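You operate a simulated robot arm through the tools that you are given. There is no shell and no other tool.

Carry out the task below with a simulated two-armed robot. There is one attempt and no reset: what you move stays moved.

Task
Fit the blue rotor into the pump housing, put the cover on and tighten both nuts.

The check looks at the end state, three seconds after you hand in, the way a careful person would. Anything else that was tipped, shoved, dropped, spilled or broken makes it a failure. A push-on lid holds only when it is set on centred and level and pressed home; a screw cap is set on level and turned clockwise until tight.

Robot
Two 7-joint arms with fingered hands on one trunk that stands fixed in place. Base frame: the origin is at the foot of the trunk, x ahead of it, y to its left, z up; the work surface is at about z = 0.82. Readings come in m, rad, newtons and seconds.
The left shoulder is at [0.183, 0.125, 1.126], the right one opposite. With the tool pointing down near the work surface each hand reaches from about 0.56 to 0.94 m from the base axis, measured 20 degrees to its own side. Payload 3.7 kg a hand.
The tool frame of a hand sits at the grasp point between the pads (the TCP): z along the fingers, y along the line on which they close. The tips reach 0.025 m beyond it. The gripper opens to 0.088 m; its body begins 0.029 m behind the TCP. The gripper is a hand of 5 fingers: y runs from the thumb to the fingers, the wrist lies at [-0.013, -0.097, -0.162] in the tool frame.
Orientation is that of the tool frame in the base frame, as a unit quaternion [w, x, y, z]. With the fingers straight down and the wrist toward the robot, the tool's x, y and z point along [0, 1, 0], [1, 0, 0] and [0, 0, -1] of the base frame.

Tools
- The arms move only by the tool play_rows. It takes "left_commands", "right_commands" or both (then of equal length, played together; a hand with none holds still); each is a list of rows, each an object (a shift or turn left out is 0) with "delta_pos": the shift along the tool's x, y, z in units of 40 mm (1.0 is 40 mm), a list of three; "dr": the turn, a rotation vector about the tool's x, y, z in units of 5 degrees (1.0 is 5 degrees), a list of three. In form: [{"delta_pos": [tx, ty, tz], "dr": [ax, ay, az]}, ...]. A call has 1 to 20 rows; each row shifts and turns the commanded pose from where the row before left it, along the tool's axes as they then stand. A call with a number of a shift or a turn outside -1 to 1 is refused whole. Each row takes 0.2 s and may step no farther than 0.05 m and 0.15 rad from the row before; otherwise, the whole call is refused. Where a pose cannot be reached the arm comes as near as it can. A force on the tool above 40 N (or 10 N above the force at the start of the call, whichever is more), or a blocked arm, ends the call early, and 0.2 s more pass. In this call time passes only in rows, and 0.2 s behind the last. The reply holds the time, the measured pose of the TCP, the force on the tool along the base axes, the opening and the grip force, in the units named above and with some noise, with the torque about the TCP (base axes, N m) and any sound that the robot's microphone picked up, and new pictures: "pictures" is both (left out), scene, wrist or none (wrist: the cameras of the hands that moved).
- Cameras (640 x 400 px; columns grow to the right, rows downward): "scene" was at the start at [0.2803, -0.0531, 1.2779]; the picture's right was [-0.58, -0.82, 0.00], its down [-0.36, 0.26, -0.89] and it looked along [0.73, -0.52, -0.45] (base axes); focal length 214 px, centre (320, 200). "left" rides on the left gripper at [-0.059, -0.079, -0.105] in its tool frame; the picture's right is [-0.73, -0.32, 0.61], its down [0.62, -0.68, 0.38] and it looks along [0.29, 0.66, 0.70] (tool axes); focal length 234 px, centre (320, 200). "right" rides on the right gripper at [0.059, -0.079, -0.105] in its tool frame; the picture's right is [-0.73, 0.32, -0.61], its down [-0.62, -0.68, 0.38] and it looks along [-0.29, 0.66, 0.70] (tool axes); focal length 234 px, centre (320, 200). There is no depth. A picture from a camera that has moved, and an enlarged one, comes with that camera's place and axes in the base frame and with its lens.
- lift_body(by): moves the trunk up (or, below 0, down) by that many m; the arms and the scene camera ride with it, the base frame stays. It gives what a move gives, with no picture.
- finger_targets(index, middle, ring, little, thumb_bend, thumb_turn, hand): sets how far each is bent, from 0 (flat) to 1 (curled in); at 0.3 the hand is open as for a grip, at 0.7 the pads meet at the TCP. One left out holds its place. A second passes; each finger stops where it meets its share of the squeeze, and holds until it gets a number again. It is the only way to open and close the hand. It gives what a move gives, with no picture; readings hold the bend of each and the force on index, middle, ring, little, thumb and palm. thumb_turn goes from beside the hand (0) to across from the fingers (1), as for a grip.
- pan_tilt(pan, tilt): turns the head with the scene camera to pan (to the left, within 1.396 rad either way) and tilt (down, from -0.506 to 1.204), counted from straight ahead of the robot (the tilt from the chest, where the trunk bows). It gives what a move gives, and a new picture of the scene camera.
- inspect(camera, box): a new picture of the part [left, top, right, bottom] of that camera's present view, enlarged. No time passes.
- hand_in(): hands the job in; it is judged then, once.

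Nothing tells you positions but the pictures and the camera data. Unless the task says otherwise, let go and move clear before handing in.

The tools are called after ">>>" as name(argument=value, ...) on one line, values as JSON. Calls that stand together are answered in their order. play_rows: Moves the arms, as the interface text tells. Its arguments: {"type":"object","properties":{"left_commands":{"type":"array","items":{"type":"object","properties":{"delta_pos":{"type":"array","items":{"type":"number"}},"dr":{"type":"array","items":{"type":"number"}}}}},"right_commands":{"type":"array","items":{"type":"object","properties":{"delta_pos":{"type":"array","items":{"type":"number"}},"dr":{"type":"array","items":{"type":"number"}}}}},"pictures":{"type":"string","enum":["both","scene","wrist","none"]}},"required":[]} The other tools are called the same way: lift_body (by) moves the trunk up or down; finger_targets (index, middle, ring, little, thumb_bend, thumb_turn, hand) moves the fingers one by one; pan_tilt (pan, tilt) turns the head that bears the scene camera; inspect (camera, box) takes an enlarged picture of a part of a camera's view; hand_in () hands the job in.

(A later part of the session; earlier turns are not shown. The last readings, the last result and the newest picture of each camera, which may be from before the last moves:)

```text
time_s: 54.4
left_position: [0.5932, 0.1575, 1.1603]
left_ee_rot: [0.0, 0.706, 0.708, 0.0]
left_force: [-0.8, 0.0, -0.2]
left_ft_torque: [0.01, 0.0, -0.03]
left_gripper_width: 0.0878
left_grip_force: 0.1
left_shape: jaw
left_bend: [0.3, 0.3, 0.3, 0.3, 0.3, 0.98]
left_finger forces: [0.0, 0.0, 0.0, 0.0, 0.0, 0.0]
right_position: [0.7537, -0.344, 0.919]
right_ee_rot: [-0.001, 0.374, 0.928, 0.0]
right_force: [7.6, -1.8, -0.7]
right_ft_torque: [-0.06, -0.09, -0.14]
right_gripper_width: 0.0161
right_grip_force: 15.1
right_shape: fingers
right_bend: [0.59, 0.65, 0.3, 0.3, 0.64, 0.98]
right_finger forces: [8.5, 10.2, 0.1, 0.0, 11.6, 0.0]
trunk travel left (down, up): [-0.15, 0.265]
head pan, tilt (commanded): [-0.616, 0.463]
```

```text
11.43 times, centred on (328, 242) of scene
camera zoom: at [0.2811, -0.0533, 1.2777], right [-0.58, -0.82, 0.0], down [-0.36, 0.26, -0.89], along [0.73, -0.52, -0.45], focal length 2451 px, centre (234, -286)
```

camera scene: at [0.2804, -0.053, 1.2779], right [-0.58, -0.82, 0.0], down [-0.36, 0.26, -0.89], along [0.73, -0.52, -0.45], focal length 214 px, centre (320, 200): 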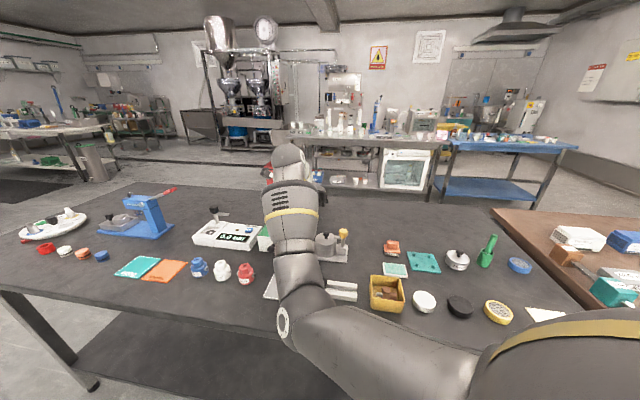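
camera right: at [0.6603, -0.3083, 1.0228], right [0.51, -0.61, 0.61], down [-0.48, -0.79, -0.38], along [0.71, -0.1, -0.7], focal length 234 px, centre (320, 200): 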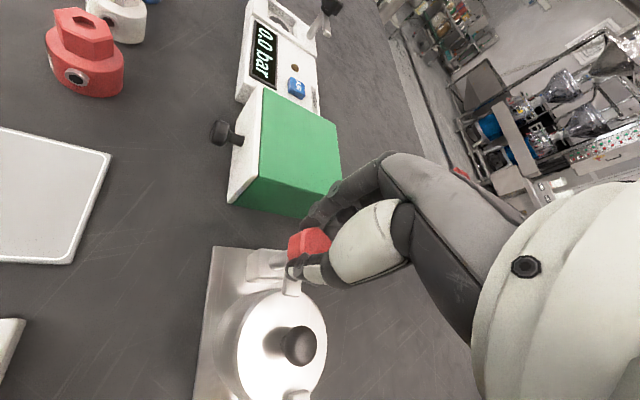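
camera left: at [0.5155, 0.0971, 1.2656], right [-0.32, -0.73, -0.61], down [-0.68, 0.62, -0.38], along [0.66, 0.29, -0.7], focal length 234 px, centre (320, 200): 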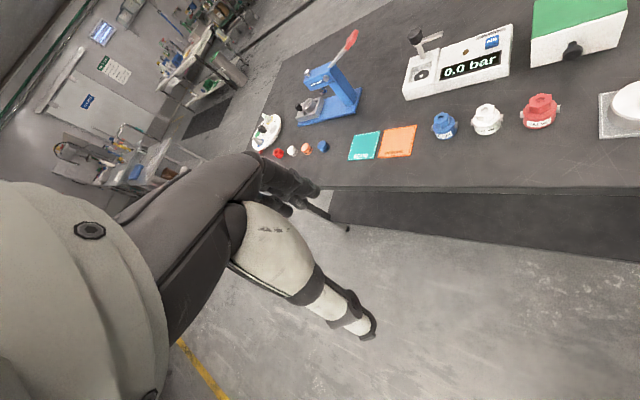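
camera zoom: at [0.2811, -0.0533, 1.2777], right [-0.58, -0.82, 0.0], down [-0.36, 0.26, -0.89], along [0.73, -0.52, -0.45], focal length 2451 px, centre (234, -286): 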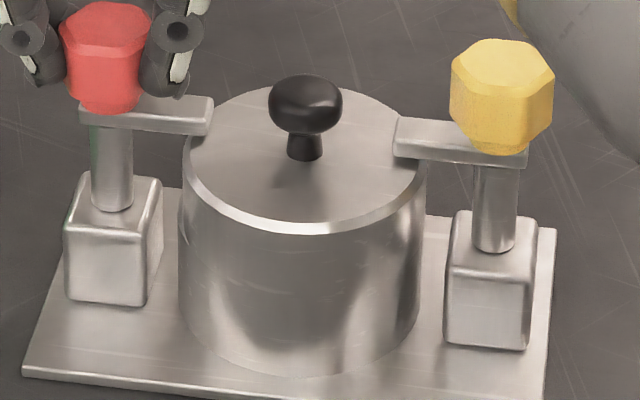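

Both clamp fingers now lie over the cover, each against its stop (0.14 to 0.2 N m). I'll release the red nut and rise clear.

>>> finger_targets(hand="right", index=0.45, middle=0.45, thumb_bend=0.45)

>>> play_rows(right_commands=[{"delta_pos": [0, 0, -0.3]}, {"delta_pos": [0, 0, -0.6]}, {"delta_pos": [0, 0, -0.7]}, {"delta_pos": [0, 0, -0.7]}])

>>> inspect(camera="right", box=[180, 180, 340, 340])

>>> inspect(camera="scene", box=[305, 225, 350, 260])

```text
time_s: 55.4
left_position: [0.5924, 0.1565, 1.1612]
left_ee_rot: [0.001, 0.706, 0.708, 0.0]
left_force: [0.1, 0.3, 0.5]
left_ft_torque: [0.01, -0.01, -0.01]
left_gripper_width: 0.0875
left_grip_force: 0.1
left_shape: jaw
left_bend: [0.3, 0.3, 0.3, 0.3, 0.3, 0.98]
left_finger forces: [0.0, 0.0, 0.0, 0.0, 0.0, 0.1]
right_position: [0.751, -0.3429, 0.9185]
right_ee_rot: [0.001, 0.375, 0.927, 0.0]
right_force: [-1.1, -0.8, -0.5]
right_ft_torque: [0.02, 0.04, 0.01]
right_gripper_width: 0.052
right_grip_force: 0.1
right_shape: fingers
right_bend: [0.45, 0.45, 0.3, 0.3, 0.45, 0.99]
right_finger forces: [0.0, 0.1, 0.0, 0.0, 0.0, 0.0]
trunk travel left (down, up): [-0.15, 0.265]
head pan, tilt (commanded): [-0.616, 0.463]
```

```text
time_s: 56.4
left_position: [0.5918, 0.1571, 1.1613]
left_ee_rot: [0.0, 0.706, 0.708, 0.001]
left_force: [0.1, 0.8, 0.0]
left_ft_torque: [-0.04, 0.01, 0.02]
left_gripper_width: 0.0875
left_grip_force: 0.0
left_shape: jaw
left_bend: [0.3, 0.3, 0.3, 0.3, 0.3, 0.98]
left_finger forces: [0.1, 0.0, 0.0, 0.0, 0.0, 0.0]
right_position: [0.7517, -0.3435, 1.0118]
right_ee_rot: [0.0, 0.374, 0.927, 0.0]
right_force: [0.4, -0.6, 0.3]
right_ft_torque: [-0.04, 0.01, 0.01]
right_gripper_width: 0.0521
right_grip_force: 0.0
right_shape: fingers
right_bend: [0.45, 0.45, 0.3, 0.3, 0.45, 0.99]
right_finger forces: [0.0, 0.0, 0.0, 0.0, 0.0, 0.1]
trunk travel left (down, up): [-0.15, 0.265]
head pan, tilt (commanded): [-0.616, 0.463]
camera scene: at [0.2798, -0.053, 1.2781], right [-0.58, -0.82, 0.0], down [-0.36, 0.26, -0.9], along [0.73, -0.52, -0.45], focal length 214 px, centre (320, 200)
camera right: at [0.6549, -0.3591, 1.1161], right [0.75, -0.27, 0.61], down [-0.02, -0.92, -0.38], along [0.66, 0.27, -0.7], focal length 234 px, centre (320, 200)
```

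scene: 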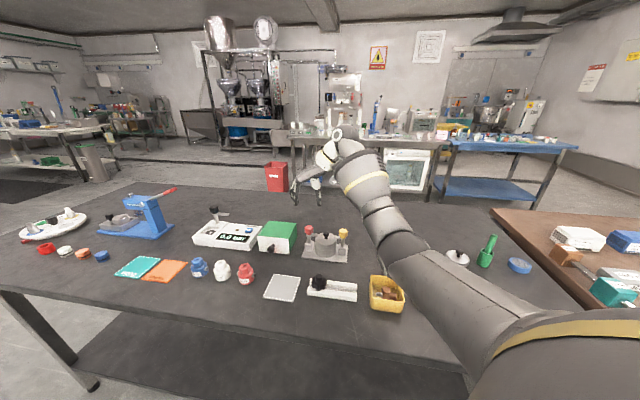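
right: 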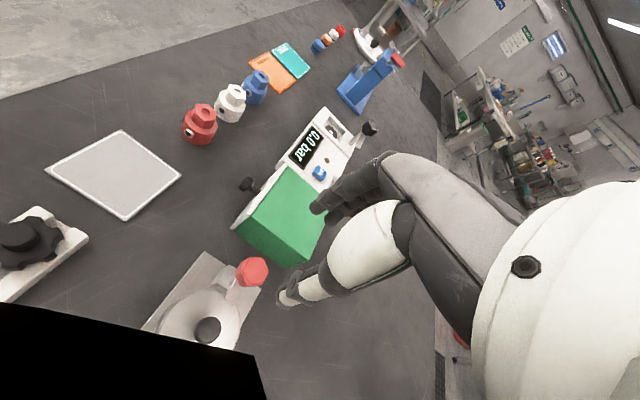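

```text
2.50 times, centred on (260, 260) of right
camera zoom: at [0.6549, -0.3591, 1.1161], right [0.75, -0.27, 0.61], down [-0.02, -0.92, -0.38], along [0.66, 0.27, -0.7], focal length 585 px, centre (470, 50)
```

zoom: 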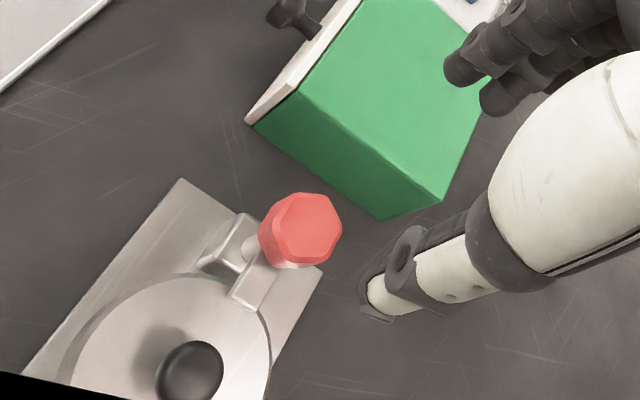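

```text
11.43 times, centred on (328, 242) of scene
camera zoom: at [0.2798, -0.053, 1.2781], right [-0.58, -0.82, 0.0], down [-0.36, 0.26, -0.9], along [0.73, -0.52, -0.45], focal length 2451 px, centre (234, -286)
```

zoom: 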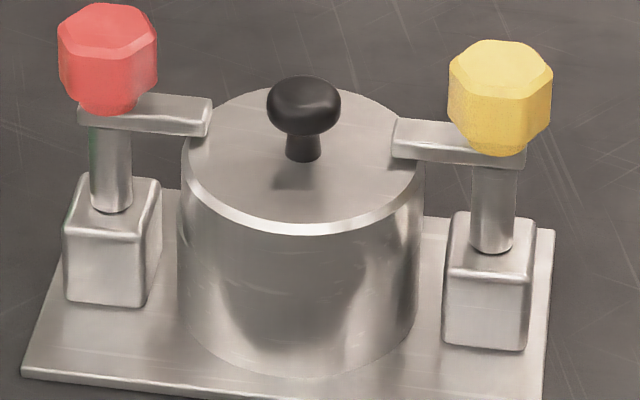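

Both clamp fingers hold their places over the cover. I want to be sure they are truly tight, so I'll look closely at the gap between the fingers and the cover top.

>>> inspect(camera="right", box=[225, 250, 275, 310])

>>> inspect(camera="scene", box=[328, 228, 350, 246])

>>> inspect(camera="scene", box=[302, 224, 324, 242])

```text
6.67 times, centred on (250, 280) of right
camera zoom: at [0.6549, -0.3591, 1.1161], right [0.75, -0.27, 0.61], down [-0.02, -0.92, -0.38], along [0.66, 0.27, -0.7], focal length 1561 px, centre (787, -333)
```

zoom: 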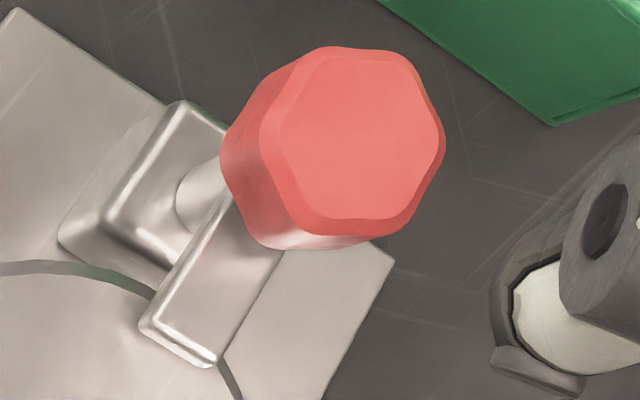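

```text
16.00 times, centred on (339, 237) of scene
camera zoom: at [0.2798, -0.053, 1.2781], right [-0.58, -0.82, 0.0], down [-0.36, 0.26, -0.9], along [0.73, -0.52, -0.45], focal length 3432 px, centre (16, -392)
```

zoom: 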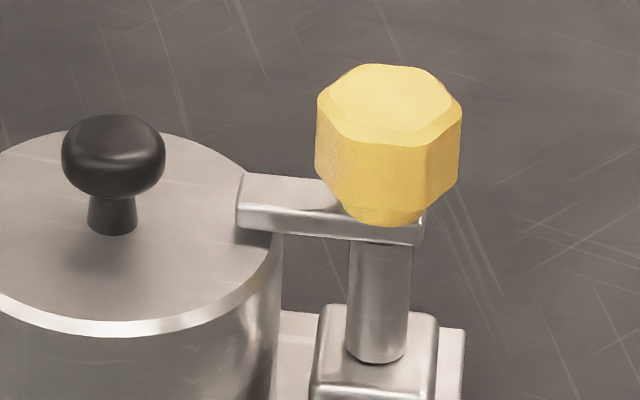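

```text
16.00 times, centred on (313, 233) of scene
camera zoom: at [0.2798, -0.053, 1.2781], right [-0.58, -0.82, 0.0], down [-0.36, 0.26, -0.9], along [0.73, -0.52, -0.45], focal length 3432 px, centre (432, -328)
```

zoom: 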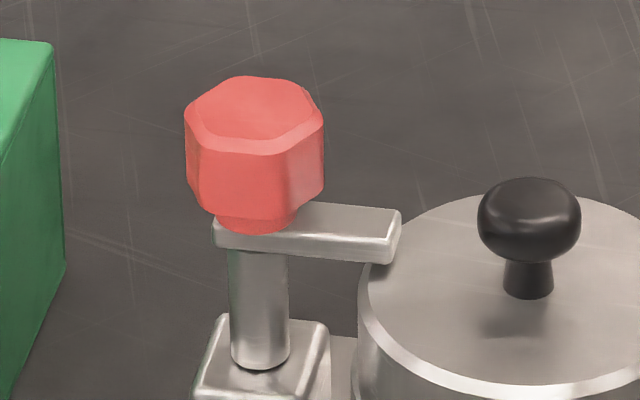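

The clamp fingers sit squarely over both edges of the cover. I'll check the cover's seam and level at high zoom before retreating.

>>> inspect(camera="scene", box=[318, 238, 342, 256])

>>> inspect(camera="left", box=[400, 0, 640, 200])

```text
16.00 times, centred on (330, 247) of scene
camera zoom: at [0.2798, -0.053, 1.2781], right [-0.58, -0.82, 0.0], down [-0.36, 0.26, -0.9], along [0.73, -0.52, -0.45], focal length 3432 px, centre (160, -552)
```

zoom: 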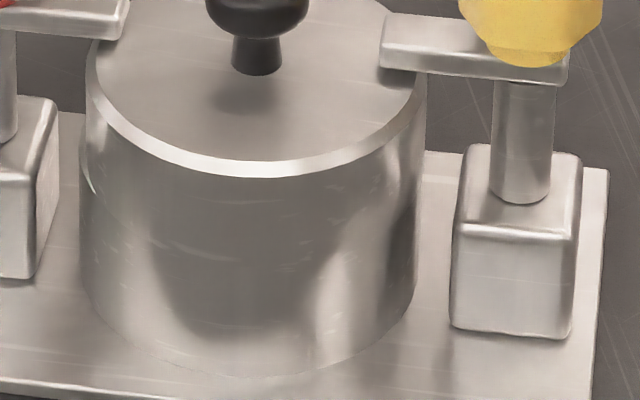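

```text
2.00 times, centred on (520, 100) of left
camera zoom: at [0.5136, 0.0972, 1.2672], right [-0.32, -0.73, -0.61], down [-0.68, 0.62, -0.38], along [0.66, 0.29, -0.7], focal length 468 px, centre (-80, 400)
```

zoom: 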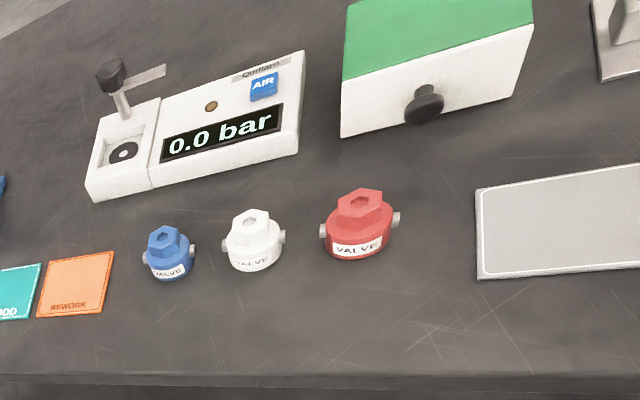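

The seam is closed, though the cover may sit a millimetre or so to one side. I'll withdraw the right hand and turn the left hand's camera toward the housing for a second viewpoint.

>>> play_rows(right_commands=[{"delta_pos": [0, 0, -0.3], "dr": [0, 0, 1]}, {"delta_pos": [0, 0, -0.3], "dr": [0, 0, 1]}, {"delta_pos": [0, 0, -0.3], "dr": [0, 0, 1]}, {"delta_pos": [0, 0, -0.3], "dr": [0, 0, 1]}, {"delta_pos": [0, 0, -0.3], "dr": [0, 0, 1]}, {"delta_pos": [0, 0, -0.3], "dr": [0, 0, 1]}, {"delta_pos": [0, 0, -0.3], "dr": [0, 0, 1]}, {"delta_pos": [0, 0, -0.3], "dr": [0, 0, 1]}, {"delta_pos": [0, 0, -0.3], "dr": [0, 0, 1]}, {"delta_pos": [-0.5, -0.833, 0]}, {"delta_pos": [-0.5, -0.833, 0]}, {"delta_pos": [-0.5, -0.833, 0]}], left_commands=[{"dr": [0, 0, 1]}, {"dr": [0, 0, 1]}, {"dr": [0, 0, 1]}, {"dr": [0, 0, 1]}, {"dr": [0, 0, 1]}, {"dr": [0, 0, 1]}, {"dr": [0, 0, 1]}, {"dr": [0, 0, 1]}, {"dr": [0, 0, 1]}, {"dr": [0, 0, 1]}, {"dr": [0, 0, 1]}, {"dr": [0, 0, 1]}])

```text
time_s: 59.0
left_position: [0.593, 0.1575, 1.1632]
left_ee_rot: [0.0, 0.947, 0.321, 0.001]
left_force: [-0.5, 0.0, 0.5]
left_ft_torque: [-0.01, 0.0, -0.01]
left_gripper_width: 0.0878
left_grip_force: 0.0
left_shape: jaw
left_bend: [0.3, 0.3, 0.3, 0.3, 0.3, 0.98]
left_finger forces: [0.1, 0.0, 0.0, 0.1, 0.1, 0.0]
left hand out of reach, approached as far as the arm can: row 12
right_position: [0.6528, -0.4049, 1.1175]
right_ee_rot: [-0.001, 0.701, 0.713, 0.001]
right_force: [-0.1, -0.7, 0.3]
right_ft_torque: [0.01, 0.04, -0.01]
right_gripper_width: 0.0521
right_grip_force: 0.0
right_shape: fingers
right_bend: [0.45, 0.45, 0.3, 0.3, 0.45, 0.99]
right_finger forces: [0.0, 0.0, 0.0, 0.0, 0.0, 0.1]
trunk travel left (down, up): [-0.15, 0.265]
head pan, tilt (commanded): [-0.616, 0.463]
camera scene: at [0.2794, -0.0534, 1.2783], right [-0.58, -0.82, 0.0], down [-0.36, 0.26, -0.9], along [0.73, -0.52, -0.45], focal length 214 px, centre (320, 200)
camera right: at [0.573, -0.3491, 1.222], right [0.34, -0.72, 0.61], down [-0.67, -0.64, -0.38], along [0.66, -0.28, -0.7], focal length 234 px, centre (320, 200)
camera left: at [0.4981, 0.1835, 1.2676], right [-0.77, -0.19, -0.61], down [0.08, 0.92, -0.38], along [0.63, -0.34, -0.7], focal length 234 px, centre (320, 200)
```

scene: 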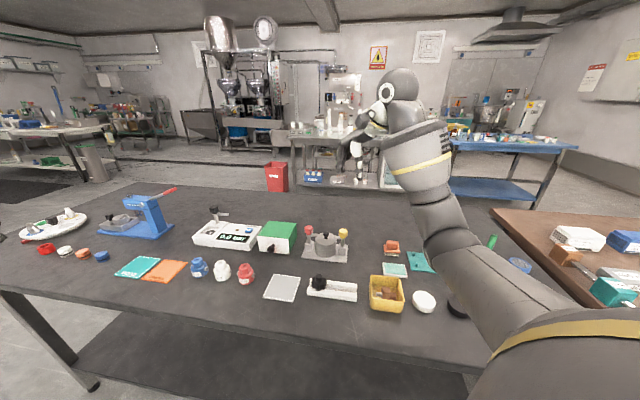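
right: 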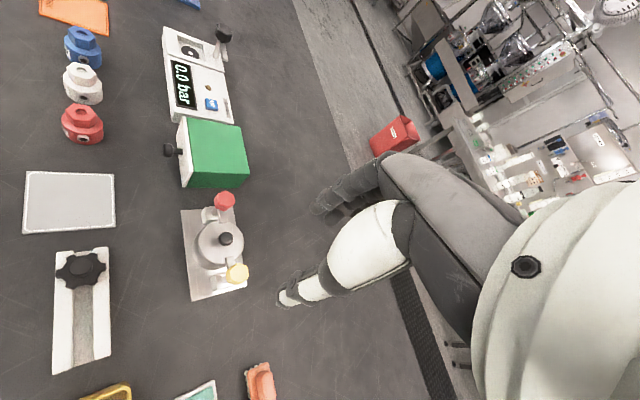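
left: 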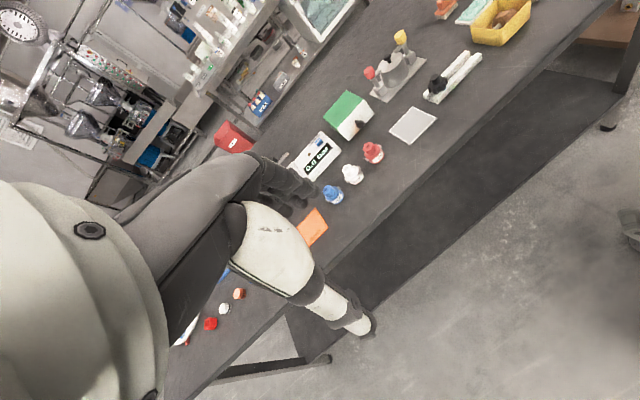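

Everything else on the bench looks undisturbed. I'll zoom on the housing from three viewpoints.

>>> inspect(camera="left", box=[360, 25, 420, 105])

>>> inspect(camera="right", box=[175, 185, 255, 305])

>>> inspect(camera="scene", box=[300, 222, 352, 262])

```text
5.00 times, centred on (390, 65) of left
camera zoom: at [0.4981, 0.1835, 1.2676], right [-0.77, -0.19, -0.61], down [0.08, 0.92, -0.38], along [0.63, -0.34, -0.7], focal length 1171 px, centre (-30, 875)
```

zoom: 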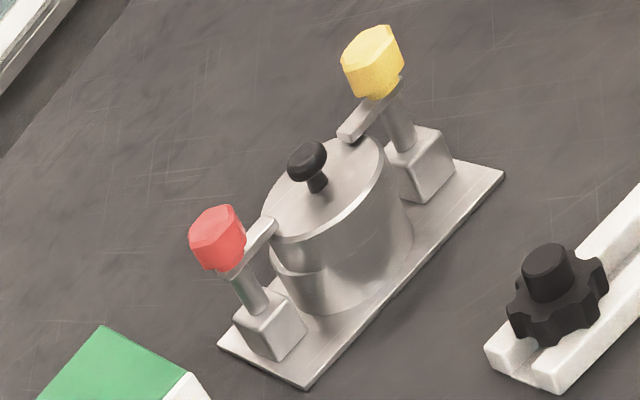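

```text
3.33 times, centred on (215, 245) of right
camera zoom: at [0.573, -0.3491, 1.222], right [0.34, -0.72, 0.61], down [-0.67, -0.64, -0.38], along [0.66, -0.28, -0.7], focal length 781 px, centre (670, 50)
```

zoom: 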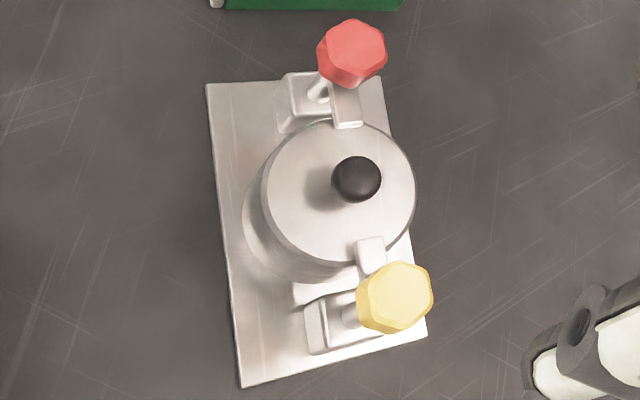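

```text
10.00 times, centred on (326, 242) of scene
camera zoom: at [0.2794, -0.0534, 1.2783], right [-0.58, -0.82, 0.0], down [-0.36, 0.26, -0.9], along [0.73, -0.52, -0.45], focal length 2145 px, centre (260, -220)
```

zoom: 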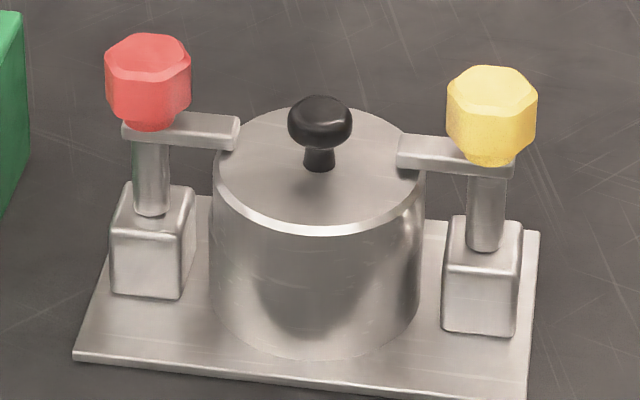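

From the left there seems to be a small step at the cover's red side. I'll zoom in on that seam.

>>> inspect(camera="left", box=[375, 50, 415, 90])

>>> inspect(camera="left", box=[380, 65, 400, 85])

>>> inspect(camera="scene", box=[316, 236, 330, 250])

```text
10.00 times, centred on (395, 70) of left
camera zoom: at [0.4981, 0.1835, 1.2676], right [-0.77, -0.19, -0.61], down [0.08, 0.92, -0.38], along [0.63, -0.34, -0.7], focal length 2342 px, centre (-430, 1500)
```

zoom: 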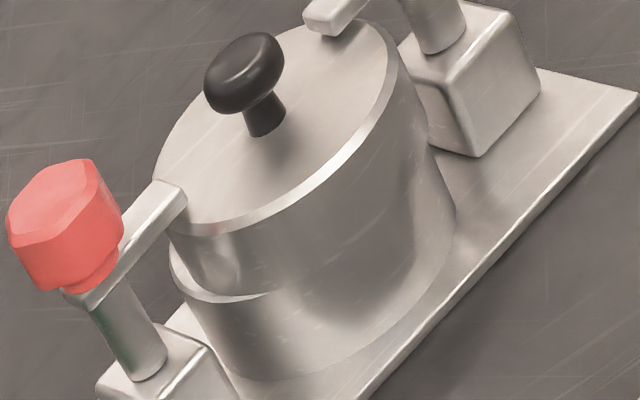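

```text
16.00 times, centred on (390, 75) of left
camera zoom: at [0.4981, 0.1835, 1.2676], right [-0.77, -0.19, -0.61], down [0.08, 0.92, -0.38], along [0.63, -0.34, -0.7], focal length 3747 px, centre (-800, 2200)
```

zoom: 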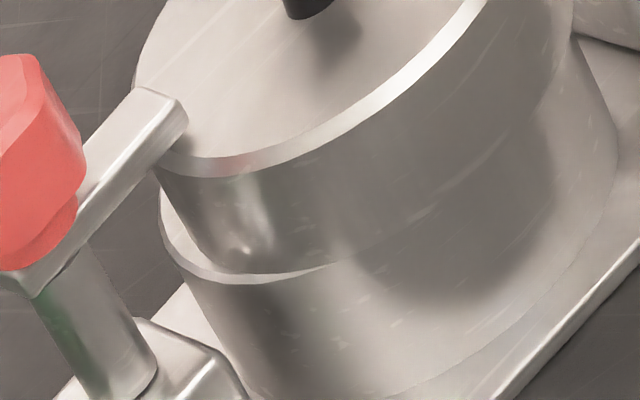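

```text
16.00 times, centred on (323, 243) of scene
camera zoom: at [0.2794, -0.0534, 1.2783], right [-0.58, -0.82, 0.0], down [-0.36, 0.26, -0.9], along [0.73, -0.52, -0.45], focal length 3432 px, centre (272, -488)
```

zoom: 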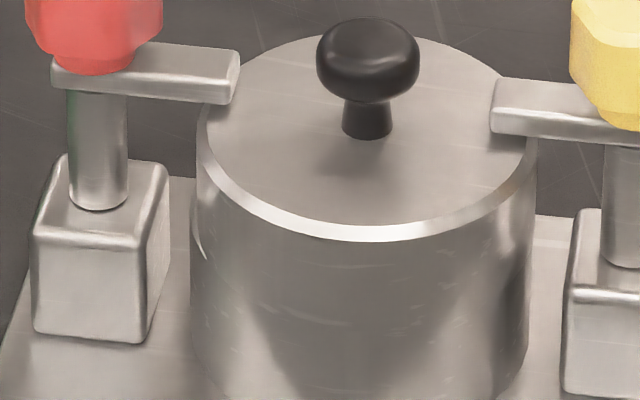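

From the left camera I can see the cover is seated flat but sits about 2 mm off toward the robot, with a sliver of bowl rim exposed on the red side. I'd rather centre it properly. I'll bring the right hand back over the knob at a yaw that keeps the fingers clear of both clamp fingers.

>>> play_rows(right_commands=[{"dr": [0, 0, 1]}, {"dr": [0, 0, 1]}, {"dr": [0, 0, 1]}, {"dr": [0, 0, 1]}, {"dr": [0, 0, 1]}, {"dr": [0, 0, 1]}, {"dr": [0, 0, 1]}, {"dr": [0, 0, 1]}, {"dr": [0, 0, 1]}, {"delta_pos": [0.38, 0.16, 0.89]}, {"delta_pos": [0.38, 0.16, 0.89]}, {"delta_pos": [0.38, 0.16, 0.89]}, {"delta_pos": [0.38, 0.16, 0.8]}], pictures="none")

>>> inspect(camera="right", box=[200, 180, 360, 330])

>>> inspect(camera="left", box=[360, 25, 420, 105])

>>> inspect(camera="scene", box=[300, 200, 360, 262])

```text
time_s: 61.8
left_position: [0.5946, 0.1584, 1.1614]
left_ee_rot: [-0.001, 0.947, 0.323, 0.0]
left_force: [-0.3, 0.7, 0.2]
left_ft_torque: [-0.04, 0.01, 0.02]
left_gripper_width: 0.0873
left_grip_force: 0.1
left_shape: jaw
left_bend: [0.3, 0.3, 0.3, 0.3, 0.3, 0.98]
left_finger forces: [0.1, 0.0, 0.1, 0.0, 0.0, 0.0]
right_position: [0.7144, -0.3758, 0.9773]
right_ee_rot: [-0.001, 0.921, 0.39, 0.0]
right_force: [-0.2, -0.2, -0.1]
right_ft_torque: [0.02, 0.01, -0.01]
right_gripper_width: 0.052
right_grip_force: 0.0
right_shape: fingers
right_bend: [0.45, 0.45, 0.3, 0.3, 0.45, 0.99]
right_finger forces: [0.1, 0.0, 0.0, 0.0, 0.1, 0.0]
trunk travel left (down, up): [-0.15, 0.265]
head pan, tilt (commanded): [-0.616, 0.463]
```

```text
2.67 times, centred on (280, 255) of right
camera zoom: at [0.6988, -0.2799, 1.0812], right [-0.27, -0.75, 0.61], down [-0.92, 0.02, -0.38], along [0.27, -0.67, -0.7], focal length 624 px, centre (427, 53)
```

zoom: 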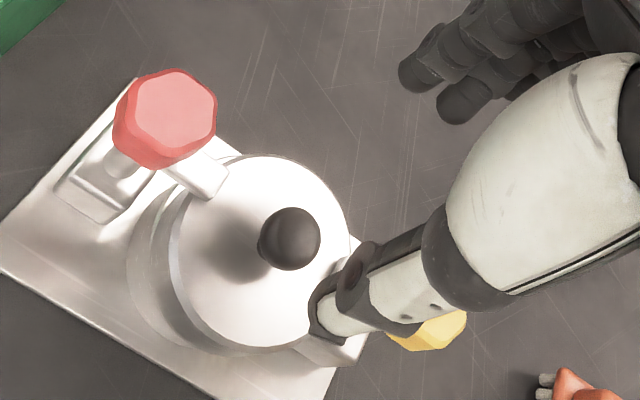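

```text
5.00 times, centred on (390, 65) of left
camera zoom: at [0.4996, 0.1835, 1.2665], right [-0.77, -0.19, -0.61], down [0.08, 0.92, -0.38], along [0.63, -0.34, -0.7], focal length 1171 px, centre (-30, 875)
```

zoom: 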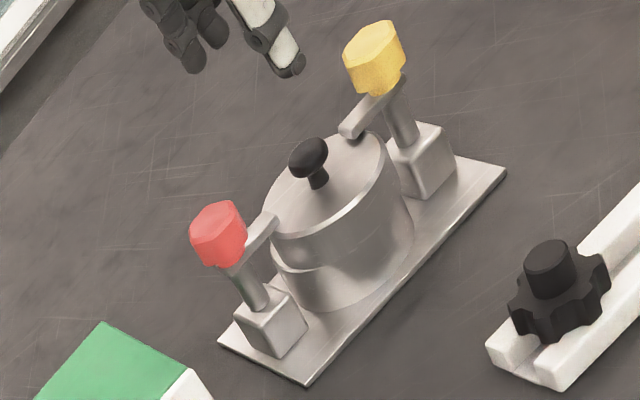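

```text
6.45 times, centred on (330, 231) of scene
camera zoom: at [0.2809, -0.0532, 1.2777], right [-0.58, -0.82, 0.0], down [-0.36, 0.26, -0.89], along [0.73, -0.52, -0.45], focal length 1384 px, centre (256, 0)
```

zoom: 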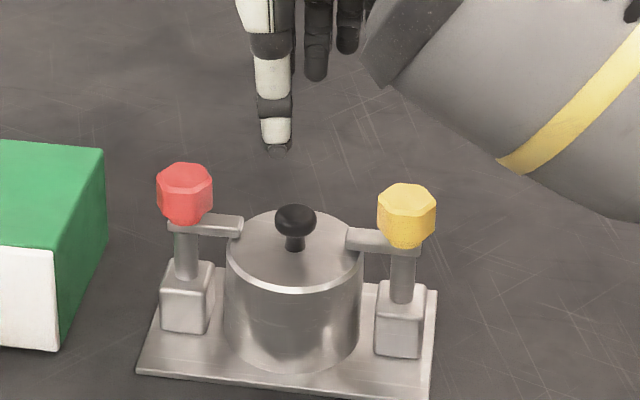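

The knob is slightly off the hand centre; I'll correct and lower around it, between the two clamp fingers.

>>> play_rows(right_commands=[{"delta_pos": [-0.055, -0.035, 0.4]}, {"delta_pos": [0, 0, 0.5]}, {"delta_pos": [0, 0, 0.5]}], pictures="none")

>>> inspect(camera="right", box=[200, 180, 360, 330])

>>> inspect(camera="left", box=[360, 25, 420, 105])

>>> inspect(camera="scene", box=[300, 210, 360, 262])

```text
time_s: 62.6
left_position: [0.5942, 0.1579, 1.162]
left_ee_rot: [0.001, 0.947, 0.322, 0.0]
left_force: [0.7, 0.2, -0.2]
left_ft_torque: [-0.01, 0.02, 0.0]
left_gripper_width: 0.0876
left_grip_force: 0.0
left_shape: jaw
left_bend: [0.3, 0.3, 0.3, 0.3, 0.3, 0.98]
left_finger forces: [0.0, 0.1, 0.0, 0.0, 0.1, 0.0]
right_position: [0.7104, -0.3786, 0.922]
right_ee_rot: [-0.001, 0.921, 0.391, -0.001]
right_force: [-0.2, -0.3, 0.1]
right_ft_torque: [-0.02, -0.02, 0.06]
right_gripper_width: 0.0523
right_grip_force: 0.1
right_shape: fingers
right_bend: [0.45, 0.45, 0.3, 0.3, 0.45, 0.99]
right_finger forces: [0.0, 0.1, 0.0, 0.1, 0.1, 0.0]
trunk travel left (down, up): [-0.15, 0.265]
head pan, tilt (commanded): [-0.616, 0.463]
```

```text
2.67 times, centred on (280, 255) of right
camera zoom: at [0.694, -0.2819, 1.0257], right [-0.27, -0.75, 0.61], down [-0.92, 0.02, -0.38], along [0.27, -0.66, -0.7], focal length 624 px, centre (427, 53)
```

zoom: 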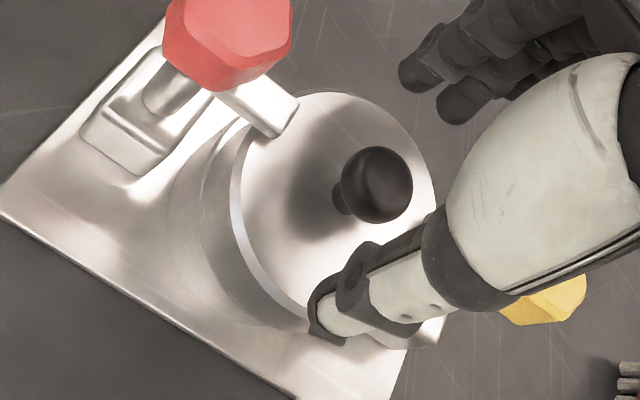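

```text
5.00 times, centred on (390, 65) of left
camera zoom: at [0.4994, 0.1835, 1.2667], right [-0.77, -0.19, -0.61], down [0.08, 0.92, -0.38], along [0.63, -0.34, -0.7], focal length 1171 px, centre (-30, 875)
```

zoom: 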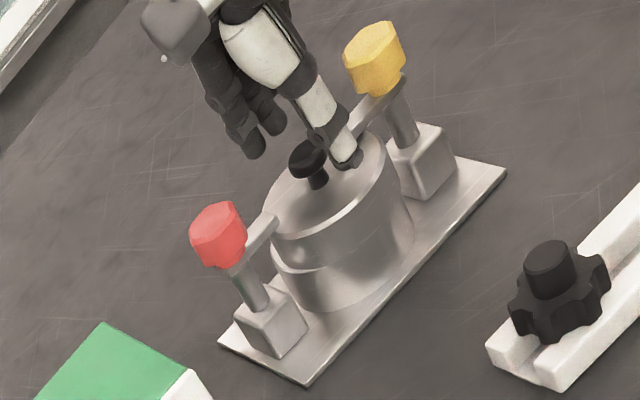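

```text
7.69 times, centred on (330, 236) of scene
camera zoom: at [0.2806, -0.0532, 1.2778], right [-0.58, -0.82, 0.0], down [-0.36, 0.26, -0.89], along [0.73, -0.52, -0.45], focal length 1650 px, centre (243, -77)
```

zoom: 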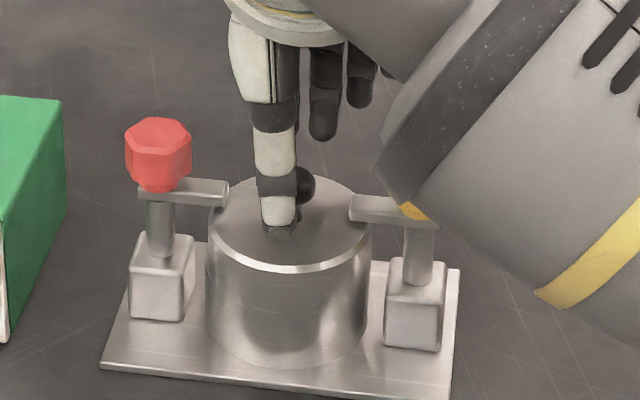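

The hand is well placed around the knob, clear of both clamp fingers. I'll lower the last 15 mm and close gently in two stages.

>>> play_rows(right_commands=[{"delta_pos": [0, 0, 0.2]}, {"delta_pos": [0, 0, 0.17]}], pictures="none")

>>> finger_targets(hand="right", index=0.6, middle=0.6, thumb_bend=0.6)

>>> inspect(camera="right", box=[220, 180, 360, 310])

>>> inspect(camera="left", box=[370, 40, 420, 90])

```text
time_s: 63.2
left_position: [0.594, 0.1581, 1.1622]
left_ee_rot: [0.0, 0.947, 0.322, 0.0]
left_force: [-0.5, 0.0, -0.2]
left_ft_torque: [-0.01, -0.03, 0.02]
left_gripper_width: 0.0876
left_grip_force: 0.1
left_shape: jaw
left_bend: [0.3, 0.3, 0.3, 0.3, 0.3, 0.98]
left_finger forces: [0.0, 0.0, 0.1, 0.0, 0.1, 0.1]
right_position: [0.7097, -0.3788, 0.9079]
right_ee_rot: [-0.001, 0.92, 0.391, 0.0]
right_force: [0.1, -0.2, -0.3]
right_ft_torque: [-0.03, 0.01, 0.03]
right_gripper_width: 0.0524
right_grip_force: 0.1
right_shape: fingers
right_bend: [0.45, 0.45, 0.3, 0.3, 0.45, 0.99]
right_finger forces: [0.0, 0.1, 0.0, 0.0, 0.0, 0.0]
trunk travel left (down, up): [-0.15, 0.265]
head pan, tilt (commanded): [-0.616, 0.463]
```

```text
time_s: 64.2
left_position: [0.5936, 0.158, 1.1614]
left_ee_rot: [0.001, 0.947, 0.322, 0.001]
left_force: [0.5, 0.4, 1.0]
left_ft_torque: [0.0, 0.01, -0.01]
left_gripper_width: 0.0877
left_grip_force: 0.0
left_shape: jaw
left_bend: [0.3, 0.3, 0.3, 0.3, 0.3, 0.98]
left_finger forces: [0.1, 0.1, 0.0, 0.0, 0.0, 0.0]
right_position: [0.7107, -0.3779, 0.909]
right_ee_rot: [0.0, 0.921, 0.39, 0.0]
right_force: [0.3, -0.2, 0.9]
right_ft_torque: [-0.01, 0.04, 0.01]
right_gripper_width: 0.0201
right_grip_force: 0.2
right_shape: fingers
right_bend: [0.6, 0.6, 0.3, 0.3, 0.6, 1.0]
right_finger forces: [0.0, 0.1, 0.0, 0.1, 0.1, 0.0]
trunk travel left (down, up): [-0.15, 0.265]
head pan, tilt (commanded): [-0.616, 0.463]
```

```text
3.08 times, centred on (290, 245) of right
camera zoom: at [0.694, -0.2822, 1.0124], right [-0.27, -0.75, 0.61], down [-0.92, 0.02, -0.38], along [0.27, -0.66, -0.7], focal length 720 px, centre (412, 62)
```

zoom: 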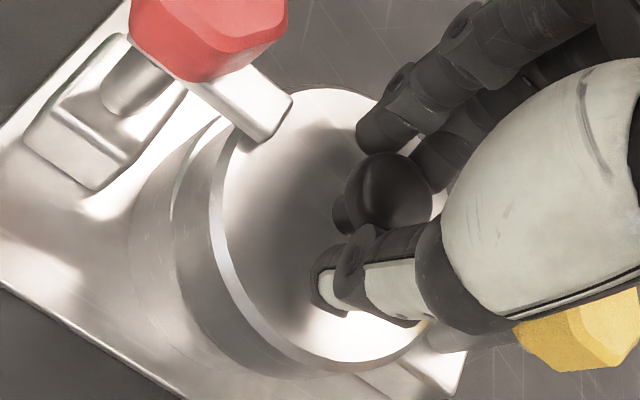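

```text
8.00 times, centred on (395, 65) of left
camera zoom: at [0.499, 0.1836, 1.2669], right [-0.77, -0.19, -0.61], down [0.08, 0.92, -0.38], along [0.63, -0.34, -0.7], focal length 1873 px, centre (-280, 1280)
```

zoom: 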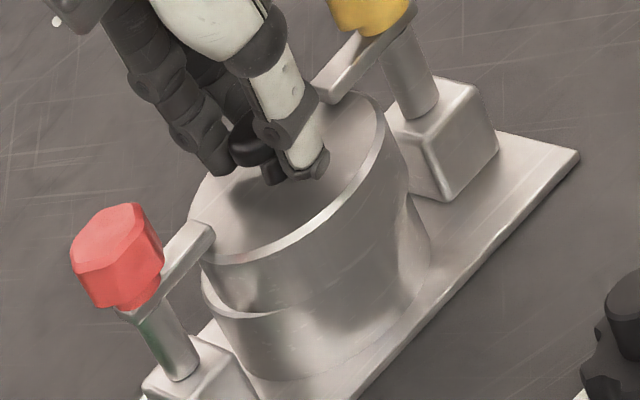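

>>> finger_targets(hand="right", index=0.72, middle=0.72, thumb_bend=0.72)

>>> inspect(camera="scene", box=[304, 225, 352, 262])

>>> inspect(camera="left", box=[380, 60, 410, 90])

>>> inspect(camera="right", box=[220, 180, 360, 310])

```text
time_s: 65.2
left_position: [0.5934, 0.1572, 1.1614]
left_ee_rot: [0.0, 0.946, 0.323, 0.0]
left_force: [-0.1, -0.4, 0.4]
left_ft_torque: [-0.05, 0.0, 0.0]
left_gripper_width: 0.0875
left_grip_force: 0.0
left_shape: jaw
left_bend: [0.3, 0.3, 0.3, 0.3, 0.3, 0.98]
left_finger forces: [0.0, 0.0, 0.1, 0.0, 0.1, 0.1]
right_position: [0.7097, -0.3796, 0.9088]
right_ee_rot: [-0.001, 0.921, 0.39, -0.001]
right_force: [-1.0, -1.2, -0.3]
right_ft_torque: [0.03, -0.02, -0.02]
right_gripper_width: 0.0111
right_grip_force: 8.9
right_shape: fingers
right_bend: [0.71, 0.67, 0.3, 0.3, 0.63, 1.0]
right_finger forces: [5.3, 4.1, 0.0, 0.0, 7.3, 0.0]
trunk travel left (down, up): [-0.15, 0.265]
head pan, tilt (commanded): [-0.616, 0.463]
```

```text
10.81 times, centred on (328, 244) of scene
camera zoom: at [0.2805, -0.0533, 1.2778], right [-0.58, -0.82, 0.0], down [-0.36, 0.26, -0.89], along [0.73, -0.52, -0.45], focal length 2319 px, centre (234, -270)
```

zoom: 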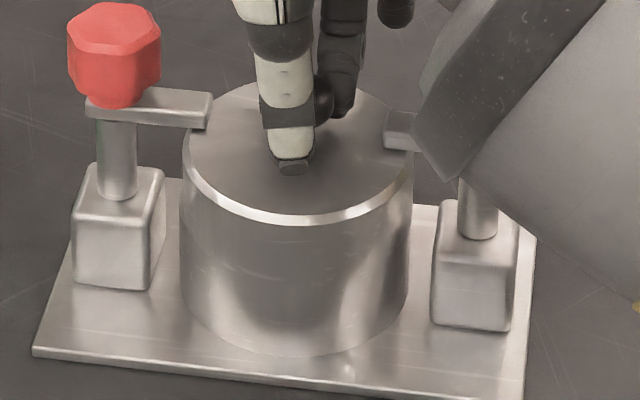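

```text
13.33 times, centred on (395, 75) of left
camera zoom: at [0.4992, 0.1834, 1.2668], right [-0.77, -0.19, -0.61], down [0.08, 0.92, -0.38], along [0.63, -0.34, -0.7], focal length 3122 px, centre (-680, 1867)
```

zoom: 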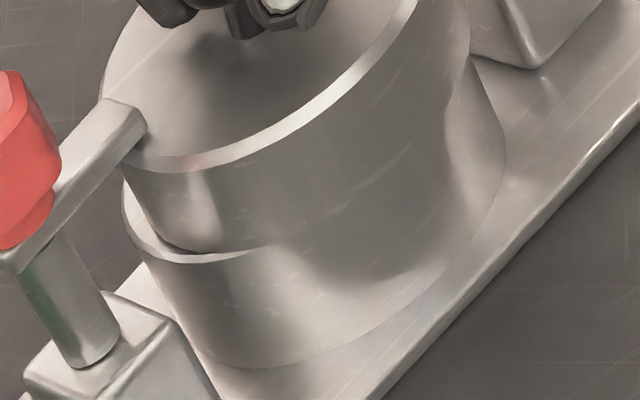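

```text
3.08 times, centred on (290, 245) of right
camera zoom: at [0.6942, -0.2824, 1.012], right [-0.27, -0.75, 0.61], down [-0.92, 0.02, -0.38], along [0.27, -0.66, -0.7], focal length 720 px, centre (412, 62)
```

zoom: 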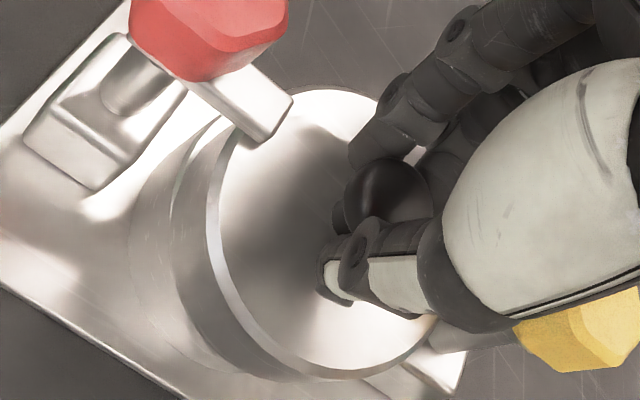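

Gripping, I can see from both views that the cover needs to move about 2 mm in +x. I'll slide it by that amount and re-check.

>>> play_rows(right_commands=[{"delta_pos": [0.028, 0.04, 0]}], pictures="none")

>>> inspect(camera="scene", box=[304, 225, 352, 262])

>>> inspect(camera="left", box=[380, 60, 410, 90])

```text
time_s: 65.6
left_position: [0.5937, 0.1583, 1.1602]
left_ee_rot: [-0.001, 0.947, 0.322, 0.0]
left_force: [-0.8, 0.4, -0.5]
left_ft_torque: [-0.01, 0.0, -0.03]
left_gripper_width: 0.0877
left_grip_force: 0.0
left_shape: jaw
left_bend: [0.3, 0.3, 0.3, 0.3, 0.3, 0.98]
left_finger forces: [0.1, 0.0, 0.1, 0.0, 0.1, 0.0]
right_position: [0.7126, -0.3788, 0.9081]
right_ee_rot: [0.0, 0.921, 0.391, 0.0]
right_force: [-0.6, 0.7, -0.2]
right_ft_torque: [0.01, 0.01, 0.0]
right_gripper_width: 0.0113
right_grip_force: 8.2
right_shape: fingers
right_bend: [0.71, 0.67, 0.3, 0.3, 0.63, 1.0]
right_finger forces: [5.0, 4.0, 0.0, 0.0, 7.5, 0.0]
trunk travel left (down, up): [-0.15, 0.265]
head pan, tilt (commanded): [-0.616, 0.463]
```

```text
10.81 times, centred on (328, 244) of scene
camera zoom: at [0.2805, -0.0532, 1.2778], right [-0.58, -0.82, 0.0], down [-0.36, 0.26, -0.89], along [0.73, -0.52, -0.45], focal length 2319 px, centre (234, -270)
```

zoom: 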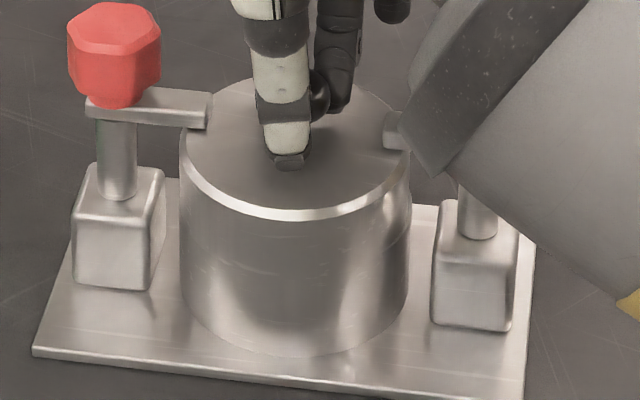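

```text
13.33 times, centred on (395, 75) of left
camera zoom: at [0.4992, 0.1835, 1.2668], right [-0.77, -0.19, -0.61], down [0.08, 0.92, -0.38], along [0.63, -0.34, -0.7], focal length 3122 px, centre (-680, 1867)
```

zoom: 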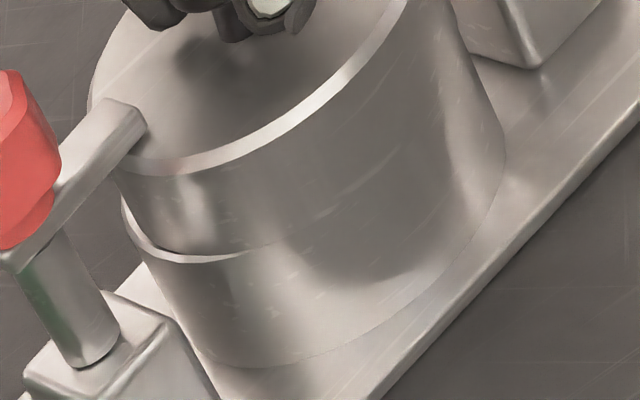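

The cover is now centred in the scene view. I'll press it down firmly while centred and re-check the seam from the left.

>>> play_rows(right_commands=[{"delta_pos": [0, 0, 0.06]}, {"delta_pos": [0, 0, 0.06]}, {"delta_pos": [0, 0, 0.06]}], pictures="none")

>>> inspect(camera="scene", box=[304, 225, 352, 262])

>>> inspect(camera="left", box=[380, 60, 410, 90])

```text
time_s: 66.4
left_position: [0.5924, 0.1591, 1.1629]
left_ee_rot: [0.001, 0.947, 0.322, 0.002]
left_force: [0.4, -0.1, -0.3]
left_ft_torque: [-0.03, 0.01, -0.03]
left_gripper_width: 0.0876
left_grip_force: 0.0
left_shape: jaw
left_bend: [0.3, 0.3, 0.3, 0.3, 0.3, 0.98]
left_finger forces: [0.0, 0.0, 0.0, 0.0, 0.1, 0.0]
right_position: [0.7122, -0.3799, 0.9034]
right_ee_rot: [0.001, 0.921, 0.39, 0.002]
right_force: [-1.2, -1.0, 9.6]
right_ft_torque: [0.13, 0.09, -0.02]
right_gripper_width: 0.0098
right_grip_force: 10.2
right_shape: fingers
right_bend: [0.71, 0.67, 0.3, 0.3, 0.65, 1.0]
right_finger forces: [4.0, 3.5, 0.1, 0.0, 12.8, 0.1]
trunk travel left (down, up): [-0.15, 0.265]
head pan, tilt (commanded): [-0.616, 0.463]
```

```text
10.81 times, centred on (328, 244) of scene
camera zoom: at [0.2789, -0.0528, 1.2785], right [-0.58, -0.82, 0.0], down [-0.36, 0.26, -0.9], along [0.73, -0.52, -0.45], focal length 2319 px, centre (234, -270)
```

zoom: 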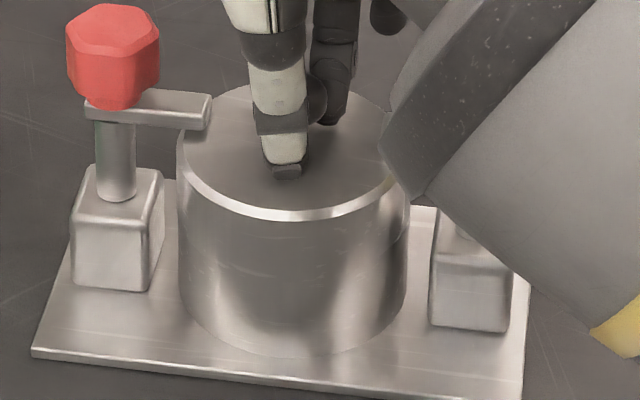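

```text
13.33 times, centred on (395, 75) of left
camera zoom: at [0.4975, 0.1839, 1.2679], right [-0.77, -0.19, -0.61], down [0.08, 0.92, -0.38], along [0.63, -0.34, -0.69], focal length 3122 px, centre (-680, 1867)
```

zoom: 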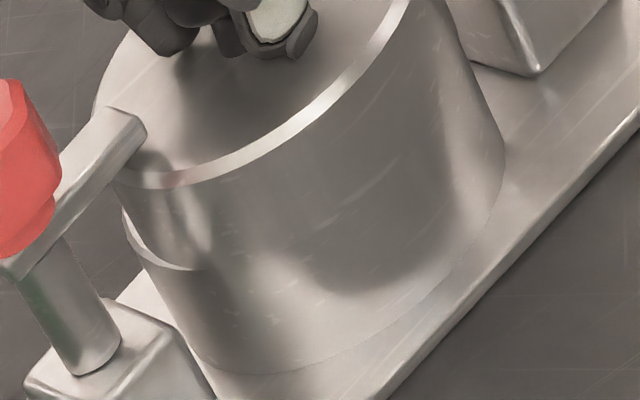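

>>> inspect(camera="left", box=[376, 64, 396, 84])

>>> inspect(camera="right", box=[220, 180, 340, 310])

>>> inspect(camera="scene", box=[310, 235, 330, 255])

```text
16.00 times, centred on (386, 74) of left
camera zoom: at [0.4975, 0.1839, 1.2679], right [-0.77, -0.19, -0.61], down [0.08, 0.92, -0.38], along [0.63, -0.34, -0.69], focal length 3747 px, centre (-736, 2216)
```

zoom: 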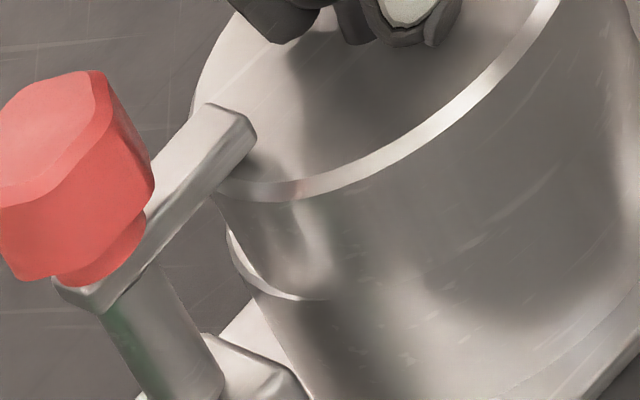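

```text
3.08 times, centred on (280, 245) of right
camera zoom: at [0.6966, -0.2826, 1.008], right [-0.27, -0.75, 0.61], down [-0.92, 0.02, -0.39], along [0.27, -0.67, -0.69], focal length 720 px, centre (443, 62)
```

zoom: 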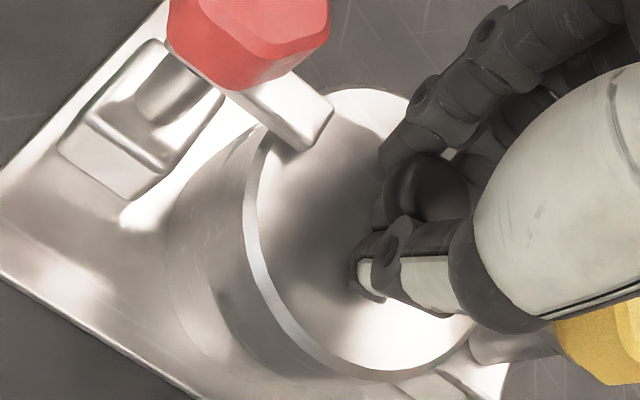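

```text
16.00 times, centred on (320, 245) of scene
camera zoom: at [0.2789, -0.0528, 1.2785], right [-0.58, -0.82, 0.0], down [-0.36, 0.26, -0.9], along [0.73, -0.52, -0.45], focal length 3432 px, centre (320, -520)
```

zoom: 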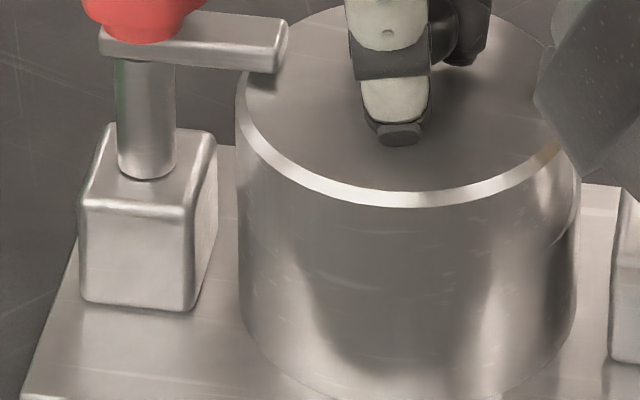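

The cover is now concentric to within about half a millimetre and flush all round. I'll press a bit harder to make sure it's fully home.

>>> play_rows(right_commands=[{"delta_pos": [0, 0, 0.06]}, {"delta_pos": [0, 0, 0.06]}], pictures="none")

>>> inspect(camera="left", box=[376, 64, 396, 84])

>>> inspect(camera="scene", box=[318, 235, 342, 255])

```text
time_s: 67.0
left_position: [0.5913, 0.1598, 1.1633]
left_ee_rot: [0.001, 0.947, 0.323, 0.002]
left_force: [-0.9, 0.7, 0.4]
left_ft_torque: [0.02, 0.0, -0.02]
left_gripper_width: 0.0877
left_grip_force: 0.1
left_shape: jaw
left_bend: [0.3, 0.3, 0.3, 0.3, 0.3, 0.98]
left_finger forces: [0.0, 0.1, 0.0, 0.1, 0.0, 0.0]
right_position: [0.7108, -0.378, 0.905]
right_ee_rot: [0.004, 0.921, 0.39, 0.005]
right_force: [0.2, 1.0, 29.3]
right_ft_torque: [0.48, 0.3, 0.04]
right_gripper_width: 0.0094
right_grip_force: 20.6
right_shape: fingers
right_bend: [0.71, 0.67, 0.3, 0.3, 0.67, 1.0]
right_finger forces: [5.4, 3.5, 0.0, 0.0, 32.2, 0.1]
trunk travel left (down, up): [-0.15, 0.265]
head pan, tilt (commanded): [-0.616, 0.463]
```

```text
16.00 times, centred on (386, 74) of left
camera zoom: at [0.4953, 0.1851, 1.2693], right [-0.77, -0.19, -0.61], down [0.08, 0.92, -0.38], along [0.63, -0.34, -0.69], focal length 3747 px, centre (-736, 2216)
```

zoom: 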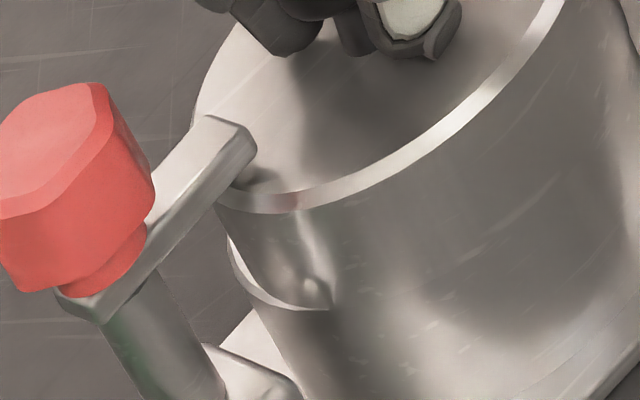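

```text
16.00 times, centred on (330, 245) of scene
camera zoom: at [0.2767, -0.0516, 1.2794], right [-0.58, -0.82, 0.0], down [-0.36, 0.26, -0.9], along [0.73, -0.52, -0.44], focal length 3432 px, centre (160, -520)
```

zoom: 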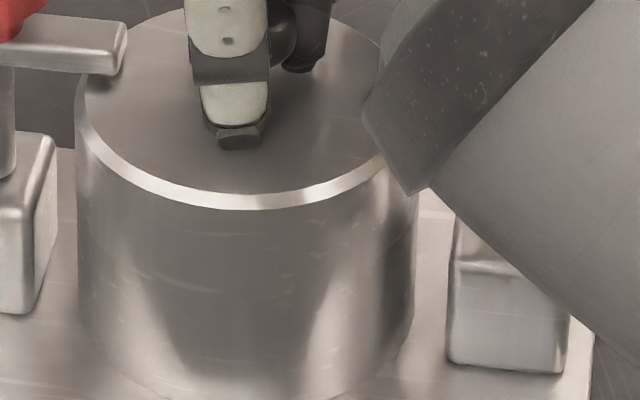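

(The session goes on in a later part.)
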